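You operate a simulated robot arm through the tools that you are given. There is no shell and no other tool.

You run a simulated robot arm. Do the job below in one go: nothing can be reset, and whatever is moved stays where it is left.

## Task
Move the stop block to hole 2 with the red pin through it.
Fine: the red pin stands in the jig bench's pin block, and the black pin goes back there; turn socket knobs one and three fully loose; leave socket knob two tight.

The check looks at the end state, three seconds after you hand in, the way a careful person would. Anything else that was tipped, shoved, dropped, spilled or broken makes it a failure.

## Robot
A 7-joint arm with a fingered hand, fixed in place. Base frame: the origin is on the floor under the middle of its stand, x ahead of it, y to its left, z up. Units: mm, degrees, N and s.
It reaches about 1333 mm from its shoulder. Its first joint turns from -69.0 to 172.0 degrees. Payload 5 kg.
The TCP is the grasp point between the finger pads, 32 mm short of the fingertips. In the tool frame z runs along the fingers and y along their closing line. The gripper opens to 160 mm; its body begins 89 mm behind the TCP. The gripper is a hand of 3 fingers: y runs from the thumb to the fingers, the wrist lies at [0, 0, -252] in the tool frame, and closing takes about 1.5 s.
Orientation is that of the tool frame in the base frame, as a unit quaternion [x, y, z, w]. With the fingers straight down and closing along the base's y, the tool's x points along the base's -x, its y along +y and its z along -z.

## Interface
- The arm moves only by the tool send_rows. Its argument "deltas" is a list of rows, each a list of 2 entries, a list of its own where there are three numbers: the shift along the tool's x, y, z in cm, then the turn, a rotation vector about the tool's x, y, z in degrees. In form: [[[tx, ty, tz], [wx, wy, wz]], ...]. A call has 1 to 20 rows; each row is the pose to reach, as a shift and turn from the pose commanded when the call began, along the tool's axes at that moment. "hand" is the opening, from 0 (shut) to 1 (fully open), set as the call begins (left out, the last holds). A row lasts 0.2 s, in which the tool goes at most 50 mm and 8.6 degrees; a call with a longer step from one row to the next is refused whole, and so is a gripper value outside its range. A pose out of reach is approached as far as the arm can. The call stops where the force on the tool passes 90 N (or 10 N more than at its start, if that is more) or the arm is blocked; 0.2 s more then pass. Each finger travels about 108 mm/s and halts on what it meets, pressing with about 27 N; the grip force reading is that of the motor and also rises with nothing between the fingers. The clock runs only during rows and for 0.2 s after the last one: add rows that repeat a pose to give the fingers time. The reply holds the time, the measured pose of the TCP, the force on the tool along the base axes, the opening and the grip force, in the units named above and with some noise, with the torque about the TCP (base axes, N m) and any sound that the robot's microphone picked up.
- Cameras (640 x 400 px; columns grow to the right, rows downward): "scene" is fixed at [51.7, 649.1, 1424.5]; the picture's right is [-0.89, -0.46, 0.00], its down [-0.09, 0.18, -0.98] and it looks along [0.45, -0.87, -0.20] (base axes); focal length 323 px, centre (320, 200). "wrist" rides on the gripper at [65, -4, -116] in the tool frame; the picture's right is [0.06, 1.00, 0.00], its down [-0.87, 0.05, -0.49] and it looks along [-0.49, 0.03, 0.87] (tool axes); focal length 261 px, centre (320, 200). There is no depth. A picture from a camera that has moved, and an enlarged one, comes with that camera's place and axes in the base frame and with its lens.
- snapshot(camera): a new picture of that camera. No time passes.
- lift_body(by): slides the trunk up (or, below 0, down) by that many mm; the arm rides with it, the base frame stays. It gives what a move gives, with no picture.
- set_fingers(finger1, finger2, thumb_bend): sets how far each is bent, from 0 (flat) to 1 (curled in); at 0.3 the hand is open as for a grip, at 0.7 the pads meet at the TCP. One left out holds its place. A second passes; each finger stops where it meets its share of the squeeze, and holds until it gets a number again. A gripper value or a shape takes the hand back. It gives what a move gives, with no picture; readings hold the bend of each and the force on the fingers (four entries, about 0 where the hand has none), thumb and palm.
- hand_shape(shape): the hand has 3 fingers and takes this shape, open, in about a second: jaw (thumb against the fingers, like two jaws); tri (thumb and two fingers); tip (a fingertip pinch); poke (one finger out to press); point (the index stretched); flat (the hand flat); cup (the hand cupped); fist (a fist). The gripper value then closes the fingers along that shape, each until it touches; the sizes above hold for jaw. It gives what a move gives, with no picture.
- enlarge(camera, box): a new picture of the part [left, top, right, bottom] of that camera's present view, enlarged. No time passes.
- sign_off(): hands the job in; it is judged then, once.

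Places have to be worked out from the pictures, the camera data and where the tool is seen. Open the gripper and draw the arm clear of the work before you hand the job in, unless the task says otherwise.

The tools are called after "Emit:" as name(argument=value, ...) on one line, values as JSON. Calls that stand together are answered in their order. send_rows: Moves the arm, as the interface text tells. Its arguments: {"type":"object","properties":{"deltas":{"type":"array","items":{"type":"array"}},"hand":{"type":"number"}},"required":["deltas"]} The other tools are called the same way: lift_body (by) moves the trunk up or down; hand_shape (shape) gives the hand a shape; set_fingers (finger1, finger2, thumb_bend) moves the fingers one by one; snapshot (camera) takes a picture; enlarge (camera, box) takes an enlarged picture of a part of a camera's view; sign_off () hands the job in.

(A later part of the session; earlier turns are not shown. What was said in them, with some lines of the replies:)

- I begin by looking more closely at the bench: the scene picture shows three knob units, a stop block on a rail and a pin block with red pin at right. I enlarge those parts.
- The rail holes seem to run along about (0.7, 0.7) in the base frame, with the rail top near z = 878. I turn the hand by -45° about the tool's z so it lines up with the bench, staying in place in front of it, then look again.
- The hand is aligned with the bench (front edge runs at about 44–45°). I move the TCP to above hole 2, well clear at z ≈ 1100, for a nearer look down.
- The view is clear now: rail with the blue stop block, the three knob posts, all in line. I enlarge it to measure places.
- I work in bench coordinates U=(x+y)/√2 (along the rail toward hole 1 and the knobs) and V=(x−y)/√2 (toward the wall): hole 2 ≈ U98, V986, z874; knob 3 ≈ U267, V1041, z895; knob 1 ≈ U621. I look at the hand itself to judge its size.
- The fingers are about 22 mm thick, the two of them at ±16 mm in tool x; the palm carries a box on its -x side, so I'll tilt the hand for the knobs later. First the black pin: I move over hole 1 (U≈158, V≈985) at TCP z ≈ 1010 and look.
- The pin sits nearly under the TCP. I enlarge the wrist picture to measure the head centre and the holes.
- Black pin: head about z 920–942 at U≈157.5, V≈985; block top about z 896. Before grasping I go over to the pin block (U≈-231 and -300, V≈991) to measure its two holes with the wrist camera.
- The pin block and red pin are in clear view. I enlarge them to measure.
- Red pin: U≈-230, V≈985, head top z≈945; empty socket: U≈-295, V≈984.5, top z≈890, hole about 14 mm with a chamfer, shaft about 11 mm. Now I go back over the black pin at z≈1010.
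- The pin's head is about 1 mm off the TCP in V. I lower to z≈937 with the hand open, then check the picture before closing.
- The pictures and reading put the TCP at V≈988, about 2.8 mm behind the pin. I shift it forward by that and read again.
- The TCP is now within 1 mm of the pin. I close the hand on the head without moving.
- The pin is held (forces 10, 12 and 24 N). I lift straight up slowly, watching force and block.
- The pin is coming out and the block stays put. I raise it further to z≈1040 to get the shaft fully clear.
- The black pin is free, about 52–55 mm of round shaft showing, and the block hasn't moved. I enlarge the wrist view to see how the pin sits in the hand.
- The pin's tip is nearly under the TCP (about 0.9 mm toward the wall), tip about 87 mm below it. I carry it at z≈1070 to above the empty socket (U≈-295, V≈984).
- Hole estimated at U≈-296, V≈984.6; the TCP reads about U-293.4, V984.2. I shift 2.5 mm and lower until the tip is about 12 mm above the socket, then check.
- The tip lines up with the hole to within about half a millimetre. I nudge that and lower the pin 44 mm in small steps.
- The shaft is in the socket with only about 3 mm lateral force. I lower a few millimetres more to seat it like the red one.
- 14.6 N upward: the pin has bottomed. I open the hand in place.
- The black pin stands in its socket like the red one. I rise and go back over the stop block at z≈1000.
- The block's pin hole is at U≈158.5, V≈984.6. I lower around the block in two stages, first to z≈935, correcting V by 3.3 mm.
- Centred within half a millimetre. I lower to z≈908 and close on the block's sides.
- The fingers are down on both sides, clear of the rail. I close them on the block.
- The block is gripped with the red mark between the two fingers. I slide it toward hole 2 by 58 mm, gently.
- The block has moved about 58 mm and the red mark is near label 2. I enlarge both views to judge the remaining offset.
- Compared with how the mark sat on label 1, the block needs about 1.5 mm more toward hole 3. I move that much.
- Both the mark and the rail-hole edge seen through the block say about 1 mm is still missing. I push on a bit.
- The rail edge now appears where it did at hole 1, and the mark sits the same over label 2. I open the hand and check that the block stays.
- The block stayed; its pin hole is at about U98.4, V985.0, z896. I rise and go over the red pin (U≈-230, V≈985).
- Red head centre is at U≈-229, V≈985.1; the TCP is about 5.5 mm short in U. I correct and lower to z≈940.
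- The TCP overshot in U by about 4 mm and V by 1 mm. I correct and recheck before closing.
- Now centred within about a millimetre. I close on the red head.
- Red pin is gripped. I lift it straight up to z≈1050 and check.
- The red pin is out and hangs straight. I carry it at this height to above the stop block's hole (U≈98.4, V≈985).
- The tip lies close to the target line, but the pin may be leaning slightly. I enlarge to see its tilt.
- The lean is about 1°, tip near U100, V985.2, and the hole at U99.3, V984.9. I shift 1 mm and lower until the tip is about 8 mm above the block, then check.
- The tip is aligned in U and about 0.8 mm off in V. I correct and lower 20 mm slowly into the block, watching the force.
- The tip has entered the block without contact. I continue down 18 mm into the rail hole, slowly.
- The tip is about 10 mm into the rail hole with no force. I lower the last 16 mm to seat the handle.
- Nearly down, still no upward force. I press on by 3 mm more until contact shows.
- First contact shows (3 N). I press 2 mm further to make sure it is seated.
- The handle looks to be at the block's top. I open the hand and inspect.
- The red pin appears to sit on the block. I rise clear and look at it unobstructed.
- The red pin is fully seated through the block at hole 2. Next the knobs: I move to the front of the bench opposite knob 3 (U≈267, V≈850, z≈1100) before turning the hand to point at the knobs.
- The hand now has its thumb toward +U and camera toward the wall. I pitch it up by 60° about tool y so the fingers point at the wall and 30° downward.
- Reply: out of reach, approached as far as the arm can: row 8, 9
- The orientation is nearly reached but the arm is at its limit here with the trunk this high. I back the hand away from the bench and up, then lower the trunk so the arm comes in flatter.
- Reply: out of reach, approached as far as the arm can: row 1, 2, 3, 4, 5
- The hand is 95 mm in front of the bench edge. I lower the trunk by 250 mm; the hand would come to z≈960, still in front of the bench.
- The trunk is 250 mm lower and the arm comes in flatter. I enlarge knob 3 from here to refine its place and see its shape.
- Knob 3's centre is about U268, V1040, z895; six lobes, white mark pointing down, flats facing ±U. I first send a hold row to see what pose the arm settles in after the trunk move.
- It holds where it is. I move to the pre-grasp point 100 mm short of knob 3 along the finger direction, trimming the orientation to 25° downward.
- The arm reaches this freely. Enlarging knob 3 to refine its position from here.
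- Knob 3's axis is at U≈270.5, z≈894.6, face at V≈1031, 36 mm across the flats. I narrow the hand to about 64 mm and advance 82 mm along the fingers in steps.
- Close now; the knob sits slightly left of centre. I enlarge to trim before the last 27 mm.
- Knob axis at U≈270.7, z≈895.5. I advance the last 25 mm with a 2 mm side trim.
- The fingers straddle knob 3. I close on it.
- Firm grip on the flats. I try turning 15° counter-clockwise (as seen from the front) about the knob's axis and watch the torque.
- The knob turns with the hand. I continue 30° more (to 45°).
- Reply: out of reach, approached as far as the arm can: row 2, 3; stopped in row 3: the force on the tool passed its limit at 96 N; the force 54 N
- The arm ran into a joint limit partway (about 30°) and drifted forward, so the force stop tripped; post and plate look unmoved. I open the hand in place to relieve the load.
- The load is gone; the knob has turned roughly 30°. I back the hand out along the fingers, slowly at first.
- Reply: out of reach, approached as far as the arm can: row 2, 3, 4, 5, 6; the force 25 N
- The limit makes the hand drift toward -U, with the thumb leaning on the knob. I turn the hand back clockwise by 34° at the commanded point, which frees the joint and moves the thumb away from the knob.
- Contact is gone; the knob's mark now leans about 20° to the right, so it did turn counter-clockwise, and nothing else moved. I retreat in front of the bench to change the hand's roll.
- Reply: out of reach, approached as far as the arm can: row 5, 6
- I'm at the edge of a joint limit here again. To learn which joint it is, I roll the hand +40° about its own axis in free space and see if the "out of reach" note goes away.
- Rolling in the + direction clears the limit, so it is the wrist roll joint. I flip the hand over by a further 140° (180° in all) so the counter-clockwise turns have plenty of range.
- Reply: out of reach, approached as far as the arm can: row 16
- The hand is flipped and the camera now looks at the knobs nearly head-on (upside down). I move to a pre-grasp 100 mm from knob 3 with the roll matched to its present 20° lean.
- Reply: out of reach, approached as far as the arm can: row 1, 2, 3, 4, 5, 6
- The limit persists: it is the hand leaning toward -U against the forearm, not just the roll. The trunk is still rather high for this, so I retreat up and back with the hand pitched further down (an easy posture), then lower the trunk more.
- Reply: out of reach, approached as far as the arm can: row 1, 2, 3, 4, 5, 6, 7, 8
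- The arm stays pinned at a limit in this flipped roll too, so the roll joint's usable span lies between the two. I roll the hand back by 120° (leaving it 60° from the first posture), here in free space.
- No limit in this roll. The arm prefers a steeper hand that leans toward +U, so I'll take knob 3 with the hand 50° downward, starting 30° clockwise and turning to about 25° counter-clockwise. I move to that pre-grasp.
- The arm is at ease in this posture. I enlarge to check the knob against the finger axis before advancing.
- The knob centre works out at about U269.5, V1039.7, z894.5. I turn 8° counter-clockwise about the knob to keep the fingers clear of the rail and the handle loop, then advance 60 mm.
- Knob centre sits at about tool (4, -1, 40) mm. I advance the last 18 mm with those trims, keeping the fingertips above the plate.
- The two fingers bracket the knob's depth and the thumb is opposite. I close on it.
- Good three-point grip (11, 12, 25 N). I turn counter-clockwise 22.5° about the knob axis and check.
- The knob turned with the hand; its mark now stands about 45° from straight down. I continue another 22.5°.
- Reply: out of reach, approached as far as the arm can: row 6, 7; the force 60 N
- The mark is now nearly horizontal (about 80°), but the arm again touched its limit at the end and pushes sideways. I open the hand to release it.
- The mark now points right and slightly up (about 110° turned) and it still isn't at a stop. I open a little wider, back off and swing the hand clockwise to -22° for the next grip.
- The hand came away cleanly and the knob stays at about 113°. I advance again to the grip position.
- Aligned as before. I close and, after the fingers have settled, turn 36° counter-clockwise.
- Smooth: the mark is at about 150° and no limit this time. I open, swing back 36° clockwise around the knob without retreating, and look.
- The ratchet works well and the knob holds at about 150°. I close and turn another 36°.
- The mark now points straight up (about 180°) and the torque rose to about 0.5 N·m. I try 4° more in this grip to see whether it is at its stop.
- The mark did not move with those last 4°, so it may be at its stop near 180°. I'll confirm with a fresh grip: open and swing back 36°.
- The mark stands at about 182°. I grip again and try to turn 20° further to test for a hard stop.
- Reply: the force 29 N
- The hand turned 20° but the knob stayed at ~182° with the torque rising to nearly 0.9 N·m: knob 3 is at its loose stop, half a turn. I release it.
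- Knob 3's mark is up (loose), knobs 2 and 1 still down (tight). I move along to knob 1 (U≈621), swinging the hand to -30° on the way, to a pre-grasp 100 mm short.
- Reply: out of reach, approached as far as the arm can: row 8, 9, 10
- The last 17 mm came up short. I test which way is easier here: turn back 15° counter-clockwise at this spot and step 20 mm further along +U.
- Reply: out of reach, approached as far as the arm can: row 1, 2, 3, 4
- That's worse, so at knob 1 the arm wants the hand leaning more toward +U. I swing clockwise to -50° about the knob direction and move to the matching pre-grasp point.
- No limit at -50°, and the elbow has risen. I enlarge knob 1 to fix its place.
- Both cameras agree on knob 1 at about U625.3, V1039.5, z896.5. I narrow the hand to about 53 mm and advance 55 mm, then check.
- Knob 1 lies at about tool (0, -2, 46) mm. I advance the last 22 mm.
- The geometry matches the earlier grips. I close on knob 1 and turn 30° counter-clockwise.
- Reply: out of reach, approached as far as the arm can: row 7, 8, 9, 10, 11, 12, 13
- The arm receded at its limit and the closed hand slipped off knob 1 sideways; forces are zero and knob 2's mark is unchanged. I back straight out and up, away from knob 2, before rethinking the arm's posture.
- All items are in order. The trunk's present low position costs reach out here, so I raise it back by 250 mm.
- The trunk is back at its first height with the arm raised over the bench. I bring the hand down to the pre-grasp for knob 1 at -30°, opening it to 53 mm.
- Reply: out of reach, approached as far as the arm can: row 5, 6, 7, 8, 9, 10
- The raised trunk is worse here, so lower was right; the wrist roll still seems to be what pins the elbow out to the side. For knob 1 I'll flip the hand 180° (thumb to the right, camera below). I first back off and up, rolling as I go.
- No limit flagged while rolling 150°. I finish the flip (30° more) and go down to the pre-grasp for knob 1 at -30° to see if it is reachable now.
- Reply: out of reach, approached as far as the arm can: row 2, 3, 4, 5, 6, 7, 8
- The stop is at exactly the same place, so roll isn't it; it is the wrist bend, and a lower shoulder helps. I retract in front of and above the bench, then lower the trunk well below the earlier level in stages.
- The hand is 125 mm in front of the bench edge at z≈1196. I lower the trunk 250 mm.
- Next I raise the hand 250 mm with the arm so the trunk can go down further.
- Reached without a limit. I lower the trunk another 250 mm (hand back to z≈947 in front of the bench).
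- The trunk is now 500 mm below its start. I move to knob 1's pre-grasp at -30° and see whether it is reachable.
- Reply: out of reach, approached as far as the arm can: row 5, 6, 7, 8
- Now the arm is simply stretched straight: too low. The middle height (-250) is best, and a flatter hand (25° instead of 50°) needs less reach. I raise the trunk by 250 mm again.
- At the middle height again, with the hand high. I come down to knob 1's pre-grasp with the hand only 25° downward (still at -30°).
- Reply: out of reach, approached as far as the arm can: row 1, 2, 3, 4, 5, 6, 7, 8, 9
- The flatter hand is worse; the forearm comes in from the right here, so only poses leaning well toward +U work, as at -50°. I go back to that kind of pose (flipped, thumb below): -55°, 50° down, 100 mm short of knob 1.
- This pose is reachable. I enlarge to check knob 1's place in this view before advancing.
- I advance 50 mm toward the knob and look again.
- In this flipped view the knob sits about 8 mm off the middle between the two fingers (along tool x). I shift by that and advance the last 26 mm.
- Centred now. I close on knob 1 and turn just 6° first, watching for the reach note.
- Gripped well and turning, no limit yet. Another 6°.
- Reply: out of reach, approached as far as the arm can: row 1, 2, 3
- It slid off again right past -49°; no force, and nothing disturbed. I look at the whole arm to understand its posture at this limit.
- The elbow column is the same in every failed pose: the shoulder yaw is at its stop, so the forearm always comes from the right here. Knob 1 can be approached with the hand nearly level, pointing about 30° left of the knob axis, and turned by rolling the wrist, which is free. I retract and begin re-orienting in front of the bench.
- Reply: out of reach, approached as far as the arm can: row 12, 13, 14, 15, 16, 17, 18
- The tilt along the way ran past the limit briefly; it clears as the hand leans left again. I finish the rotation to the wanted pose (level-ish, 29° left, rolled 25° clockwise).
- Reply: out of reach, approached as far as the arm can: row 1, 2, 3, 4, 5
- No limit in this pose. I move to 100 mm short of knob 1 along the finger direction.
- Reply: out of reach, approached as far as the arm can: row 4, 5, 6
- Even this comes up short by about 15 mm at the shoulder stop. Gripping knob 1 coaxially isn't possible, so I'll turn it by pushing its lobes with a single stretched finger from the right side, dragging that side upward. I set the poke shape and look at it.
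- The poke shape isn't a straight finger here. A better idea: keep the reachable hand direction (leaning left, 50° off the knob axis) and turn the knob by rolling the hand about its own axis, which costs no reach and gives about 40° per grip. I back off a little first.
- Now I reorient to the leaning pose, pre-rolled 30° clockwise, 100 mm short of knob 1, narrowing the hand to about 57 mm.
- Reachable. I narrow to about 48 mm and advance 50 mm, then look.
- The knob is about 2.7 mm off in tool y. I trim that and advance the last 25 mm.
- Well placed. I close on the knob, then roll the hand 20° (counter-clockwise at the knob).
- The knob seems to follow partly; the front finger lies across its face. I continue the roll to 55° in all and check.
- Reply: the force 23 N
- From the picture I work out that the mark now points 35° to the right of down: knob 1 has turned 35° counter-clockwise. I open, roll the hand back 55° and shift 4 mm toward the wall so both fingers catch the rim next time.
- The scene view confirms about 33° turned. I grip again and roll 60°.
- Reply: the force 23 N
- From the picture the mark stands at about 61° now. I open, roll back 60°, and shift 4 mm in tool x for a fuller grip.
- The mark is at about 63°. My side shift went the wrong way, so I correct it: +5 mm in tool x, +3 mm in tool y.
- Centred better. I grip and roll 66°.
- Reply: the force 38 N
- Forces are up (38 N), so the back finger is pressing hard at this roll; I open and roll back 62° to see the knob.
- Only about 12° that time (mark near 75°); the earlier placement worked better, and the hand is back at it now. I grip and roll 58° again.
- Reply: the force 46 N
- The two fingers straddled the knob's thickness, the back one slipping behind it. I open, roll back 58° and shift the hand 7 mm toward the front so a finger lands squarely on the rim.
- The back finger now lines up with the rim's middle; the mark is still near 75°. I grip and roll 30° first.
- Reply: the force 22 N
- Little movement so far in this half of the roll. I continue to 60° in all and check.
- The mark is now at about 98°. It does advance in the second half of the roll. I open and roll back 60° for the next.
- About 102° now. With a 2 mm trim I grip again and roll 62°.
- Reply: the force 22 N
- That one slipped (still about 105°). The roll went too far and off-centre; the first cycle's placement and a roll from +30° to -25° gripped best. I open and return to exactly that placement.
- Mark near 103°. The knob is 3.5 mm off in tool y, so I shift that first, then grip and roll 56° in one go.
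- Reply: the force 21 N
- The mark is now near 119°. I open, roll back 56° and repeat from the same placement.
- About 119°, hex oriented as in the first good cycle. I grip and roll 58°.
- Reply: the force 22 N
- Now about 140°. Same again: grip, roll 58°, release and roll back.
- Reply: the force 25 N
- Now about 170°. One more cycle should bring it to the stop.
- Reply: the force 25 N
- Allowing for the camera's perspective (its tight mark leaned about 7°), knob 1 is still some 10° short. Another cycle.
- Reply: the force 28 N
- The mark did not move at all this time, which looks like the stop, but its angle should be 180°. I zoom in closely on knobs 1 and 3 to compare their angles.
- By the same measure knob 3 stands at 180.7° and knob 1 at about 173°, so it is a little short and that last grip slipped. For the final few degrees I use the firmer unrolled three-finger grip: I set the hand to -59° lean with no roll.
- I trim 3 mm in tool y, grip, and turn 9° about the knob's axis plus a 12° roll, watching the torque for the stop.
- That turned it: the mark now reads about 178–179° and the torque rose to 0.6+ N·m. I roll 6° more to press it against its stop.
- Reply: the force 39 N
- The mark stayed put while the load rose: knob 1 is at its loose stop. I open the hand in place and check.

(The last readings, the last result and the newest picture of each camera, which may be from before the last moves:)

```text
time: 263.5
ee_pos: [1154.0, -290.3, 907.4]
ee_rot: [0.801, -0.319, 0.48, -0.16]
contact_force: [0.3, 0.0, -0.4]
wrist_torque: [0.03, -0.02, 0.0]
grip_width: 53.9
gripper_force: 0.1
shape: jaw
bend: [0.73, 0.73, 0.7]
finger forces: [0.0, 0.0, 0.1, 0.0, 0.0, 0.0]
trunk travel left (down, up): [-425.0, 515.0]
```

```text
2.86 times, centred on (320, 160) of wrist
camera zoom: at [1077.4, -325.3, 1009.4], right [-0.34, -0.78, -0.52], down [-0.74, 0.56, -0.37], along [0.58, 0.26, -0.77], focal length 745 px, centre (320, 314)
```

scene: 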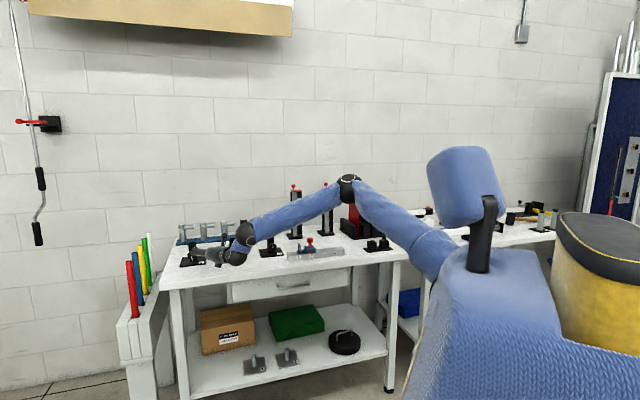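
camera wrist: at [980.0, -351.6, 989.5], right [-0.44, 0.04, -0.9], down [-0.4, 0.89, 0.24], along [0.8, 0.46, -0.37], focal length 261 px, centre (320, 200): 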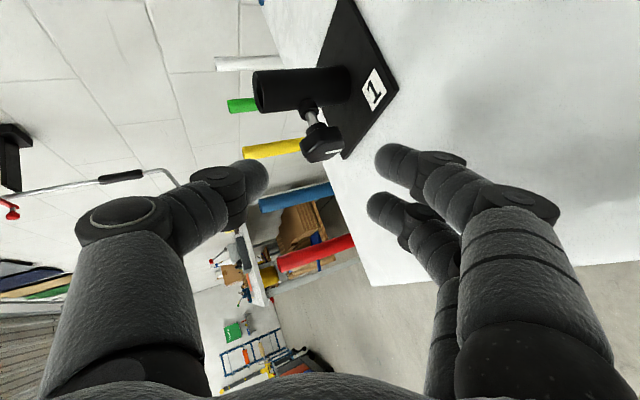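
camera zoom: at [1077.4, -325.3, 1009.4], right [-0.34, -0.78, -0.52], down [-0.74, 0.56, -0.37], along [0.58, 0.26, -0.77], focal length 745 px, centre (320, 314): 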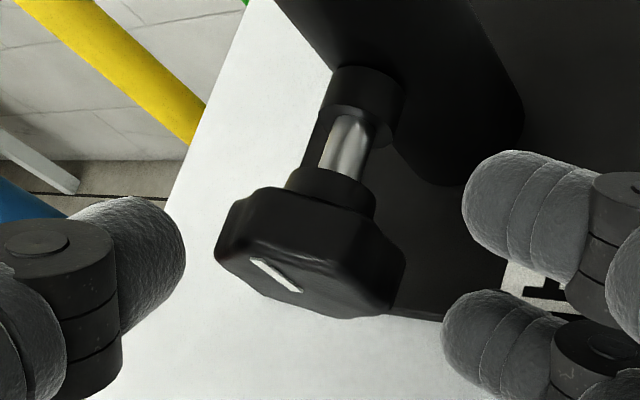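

The mark stays at the loose stop. I back the hand away from knob 1 along the fingers.

Emit:
send_rows(deltas=[[[0, 0, -0.8], [0, 0, 0]], [[0, 0, -2.5], [0, 0, 0]], [[0, 0, -5.0], [0, 0, 0]], [[0, 0, -8.5], [0, 0, 0]], [[0, 0, -12.5], [0, 0, 0]], [[0, 0, -16.5], [0, 0, 0]], [[0, 0, -16.5], [0, 0, 0]]])

Emit:
snapshot(camera="scene")

Emit:
enlarge(camera="scene", box=[170, 220, 300, 275])

```text
time: 265.1
ee_pos: [1008.3, -282.3, 987.4]
ee_rot: [0.801, -0.321, 0.478, -0.159]
contact_force: [0.1, -0.4, 0.8]
wrist_torque: [-0.02, -0.03, 0.0]
grip_width: 53.7
gripper_force: 0.1
shape: jaw
bend: [0.73, 0.73, 0.7]
finger forces: [0.0, 0.0, 0.0, 0.0, 0.0, 0.0]
trunk travel left (down, up): [-425.0, 515.0]
```

```text
taken
```

scene: 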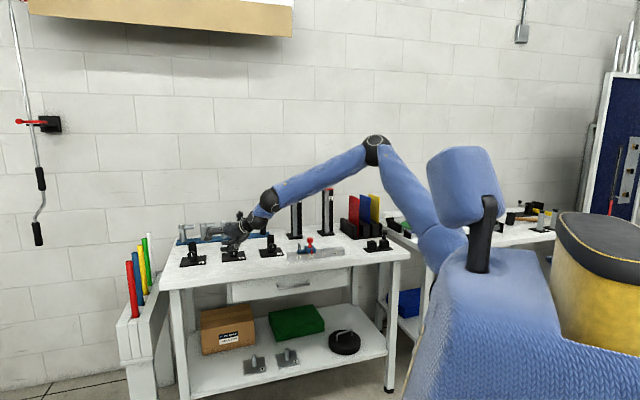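

```text
4.92 times, centred on (235, 248) of scene
camera zoom: at [51.7, 649.1, 1424.5], right [-0.89, -0.46, 0.0], down [-0.09, 0.18, -0.98], along [0.45, -0.87, -0.2], focal length 1590 px, centre (738, -34)
```

zoom: 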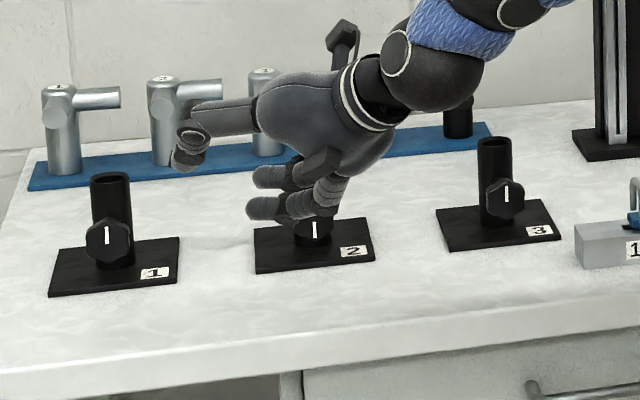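

Knobs 1 and 3 show their marks up, knob 2 down. I draw the hand further up and out in front of the bench and open it.

Emit:
send_rows(deltas=[[[0.15, -2.0, -3.5], [0, 0, 0]], [[0.3, -4.0, -7.1], [0, 0, 0]], [[0.45, -6.1, -10.6], [0, 0, 0]], [[0.63, -8.1, -14.2], [0, 0, 0]], [[0.63, -8.1, -14.2], [0, 0, 0]]])

Emit:
enlarge(camera="scene", box=[170, 220, 300, 275])

Emit:
enlarge(camera="scene", box=[280, 215, 410, 265])

Emit:
enlarge(camera="scene", box=[186, 242, 204, 256])

```text
time: 266.3
ee_pos: [919.2, -218.1, 1109.3]
ee_rot: [0.801, -0.321, 0.479, -0.16]
contact_force: [-0.6, 0.1, 0.4]
wrist_torque: [0.02, 0.03, -0.03]
grip_width: 54.2
gripper_force: 0.0
shape: jaw
bend: [0.73, 0.73, 0.7]
finger forces: [0.0, 0.0, 0.0, 0.1, 0.0, 0.1]
trunk travel left (down, up): [-425.0, 515.0]
```

```text
4.92 times, centred on (235, 248) of scene
camera zoom: at [51.7, 649.1, 1424.5], right [-0.89, -0.46, 0.0], down [-0.09, 0.18, -0.98], along [0.45, -0.87, -0.2], focal length 1590 px, centre (738, -34)
```

zoom: 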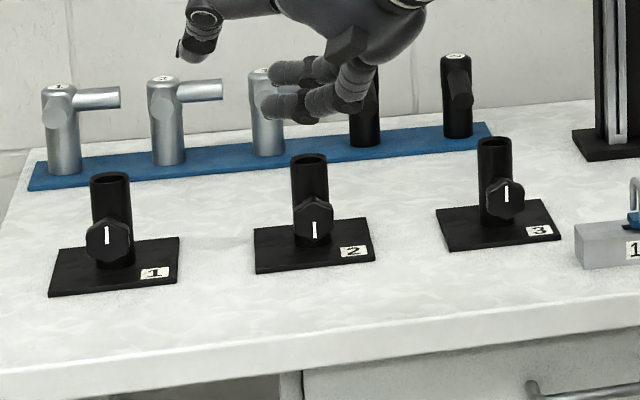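

```text
4.92 times, centred on (345, 240) of scene
camera zoom: at [51.7, 649.1, 1424.5], right [-0.89, -0.46, 0.0], down [-0.09, 0.18, -0.98], along [0.45, -0.87, -0.2], focal length 1590 px, centre (197, 3)
```

zoom: 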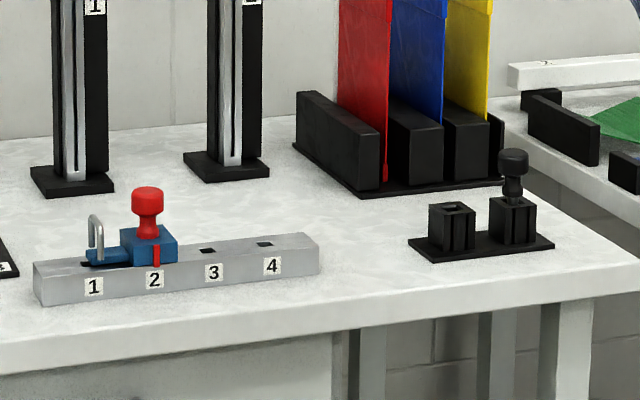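

```text
16.00 times, centred on (195, 249) of scene
camera zoom: at [51.7, 649.1, 1424.5], right [-0.89, -0.46, 0.0], down [-0.09, 0.18, -0.98], along [0.45, -0.87, -0.2], focal length 5169 px, centre (2320, -584)
```

zoom: 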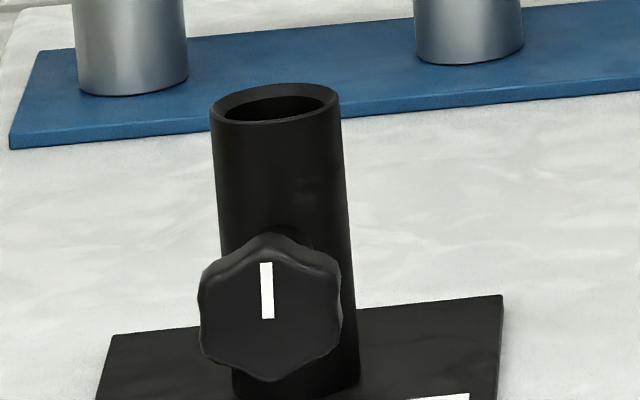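

All three knobs, the stop block with the red pin at hole 2 and the black pin in the pin block look right. I open the hand fully and draw the arm a little further back, then take a last overall look.

Emit:
send_rows(deltas=[[[0, 0, 0], [0, 0, 0]], [[0, 0, -2.0], [0, 0, 0]], [[0, 0, -5.0], [0, 0, 0]], [[0, 0, -8.0], [0, 0, 0]], [[0, 0, -8.0], [0, 0, 0]], [[0, 0, -8.0], [0, 0, 0]]], hand=1)

Emit:
snapshot(camera="scene")

Emit:
enlarge(camera="scene", box=[224, 238, 242, 252])

Emit:
enlarge(camera="scene", box=[360, 225, 405, 258])

```text
time: 267.7
ee_pos: [849.0, -214.1, 1147.9]
ee_rot: [0.801, -0.32, 0.48, -0.161]
contact_force: [0.2, -0.6, -0.5]
wrist_torque: [0.04, 0.03, 0.02]
grip_width: 159.9
gripper_force: 0.1
shape: jaw
bend: [0.3, 0.3, 0.3]
finger forces: [0.1, 0.1, 0.1, 0.1, 0.0, 0.0]
trunk travel left (down, up): [-425.0, 515.0]
```

```text
taken
```

scene: 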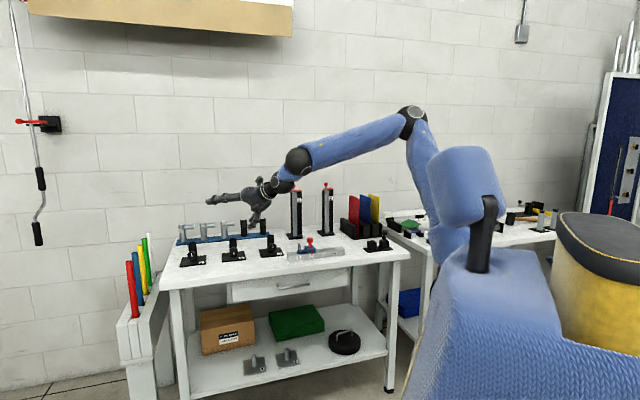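

```text
16.00 times, centred on (233, 245) of scene
camera zoom: at [51.7, 649.1, 1424.5], right [-0.89, -0.46, 0.0], down [-0.09, 0.18, -0.98], along [0.45, -0.87, -0.2], focal length 5169 px, centre (1712, -520)
```

zoom: 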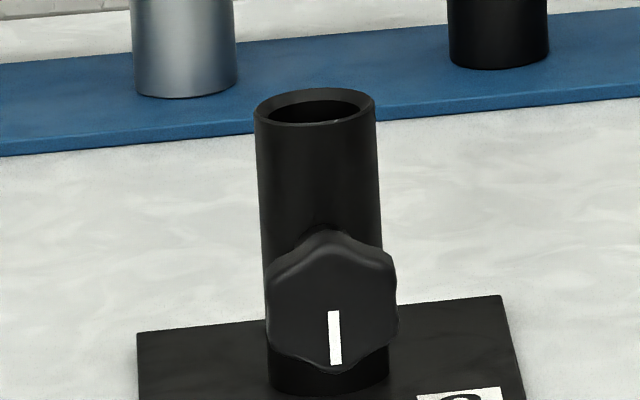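

```text
12.12 times, centred on (382, 242) of scene
camera zoom: at [51.7, 649.1, 1424.5], right [-0.89, -0.46, 0.0], down [-0.09, 0.18, -0.98], along [0.45, -0.87, -0.2], focal length 3916 px, centre (-438, -303)
```

zoom: 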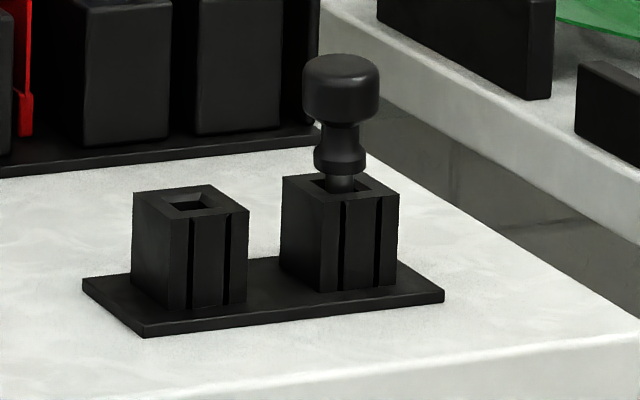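

Everything is in place: the stop block is at hole 2 with the red pin through it, the black pin is in the pin block, and knobs 1 and 3 are at their loose stops. Knob 2 is still tight, and the hand is open and clear. I hand the job in.

Emit:
sign_off()

```text
The job is handed in.
```

The job is done and handed in.

- **Stop block:** it is at hole 2, and the red pin is seated fully through the block and rail.
- **Black pin:** it stands in the jig bench's pin block, in the socket that was empty, at the same depth the red pin had.
- **Knob three:** turned half a turn counter-clockwise to its loose stop.
- **Knob one:** also turned to its loose stop. By camera it reads about 178°, against about 180° for knob three. It did not move under extra torque, so I take it as fully loose.
- **Knob two:** not touched deliberately. The hand passed close to it once, but its mark has not moved and it is still tight.

The arm could not grip knob one straight on, so I turned it in several short grips, and the hand slipped off it a few times. The arm also ran into its limits and pushed hard on knob three once, about 96 N. The camera showed nothing else tipped, shoved or dropped. The hand is open and clear of the bench.
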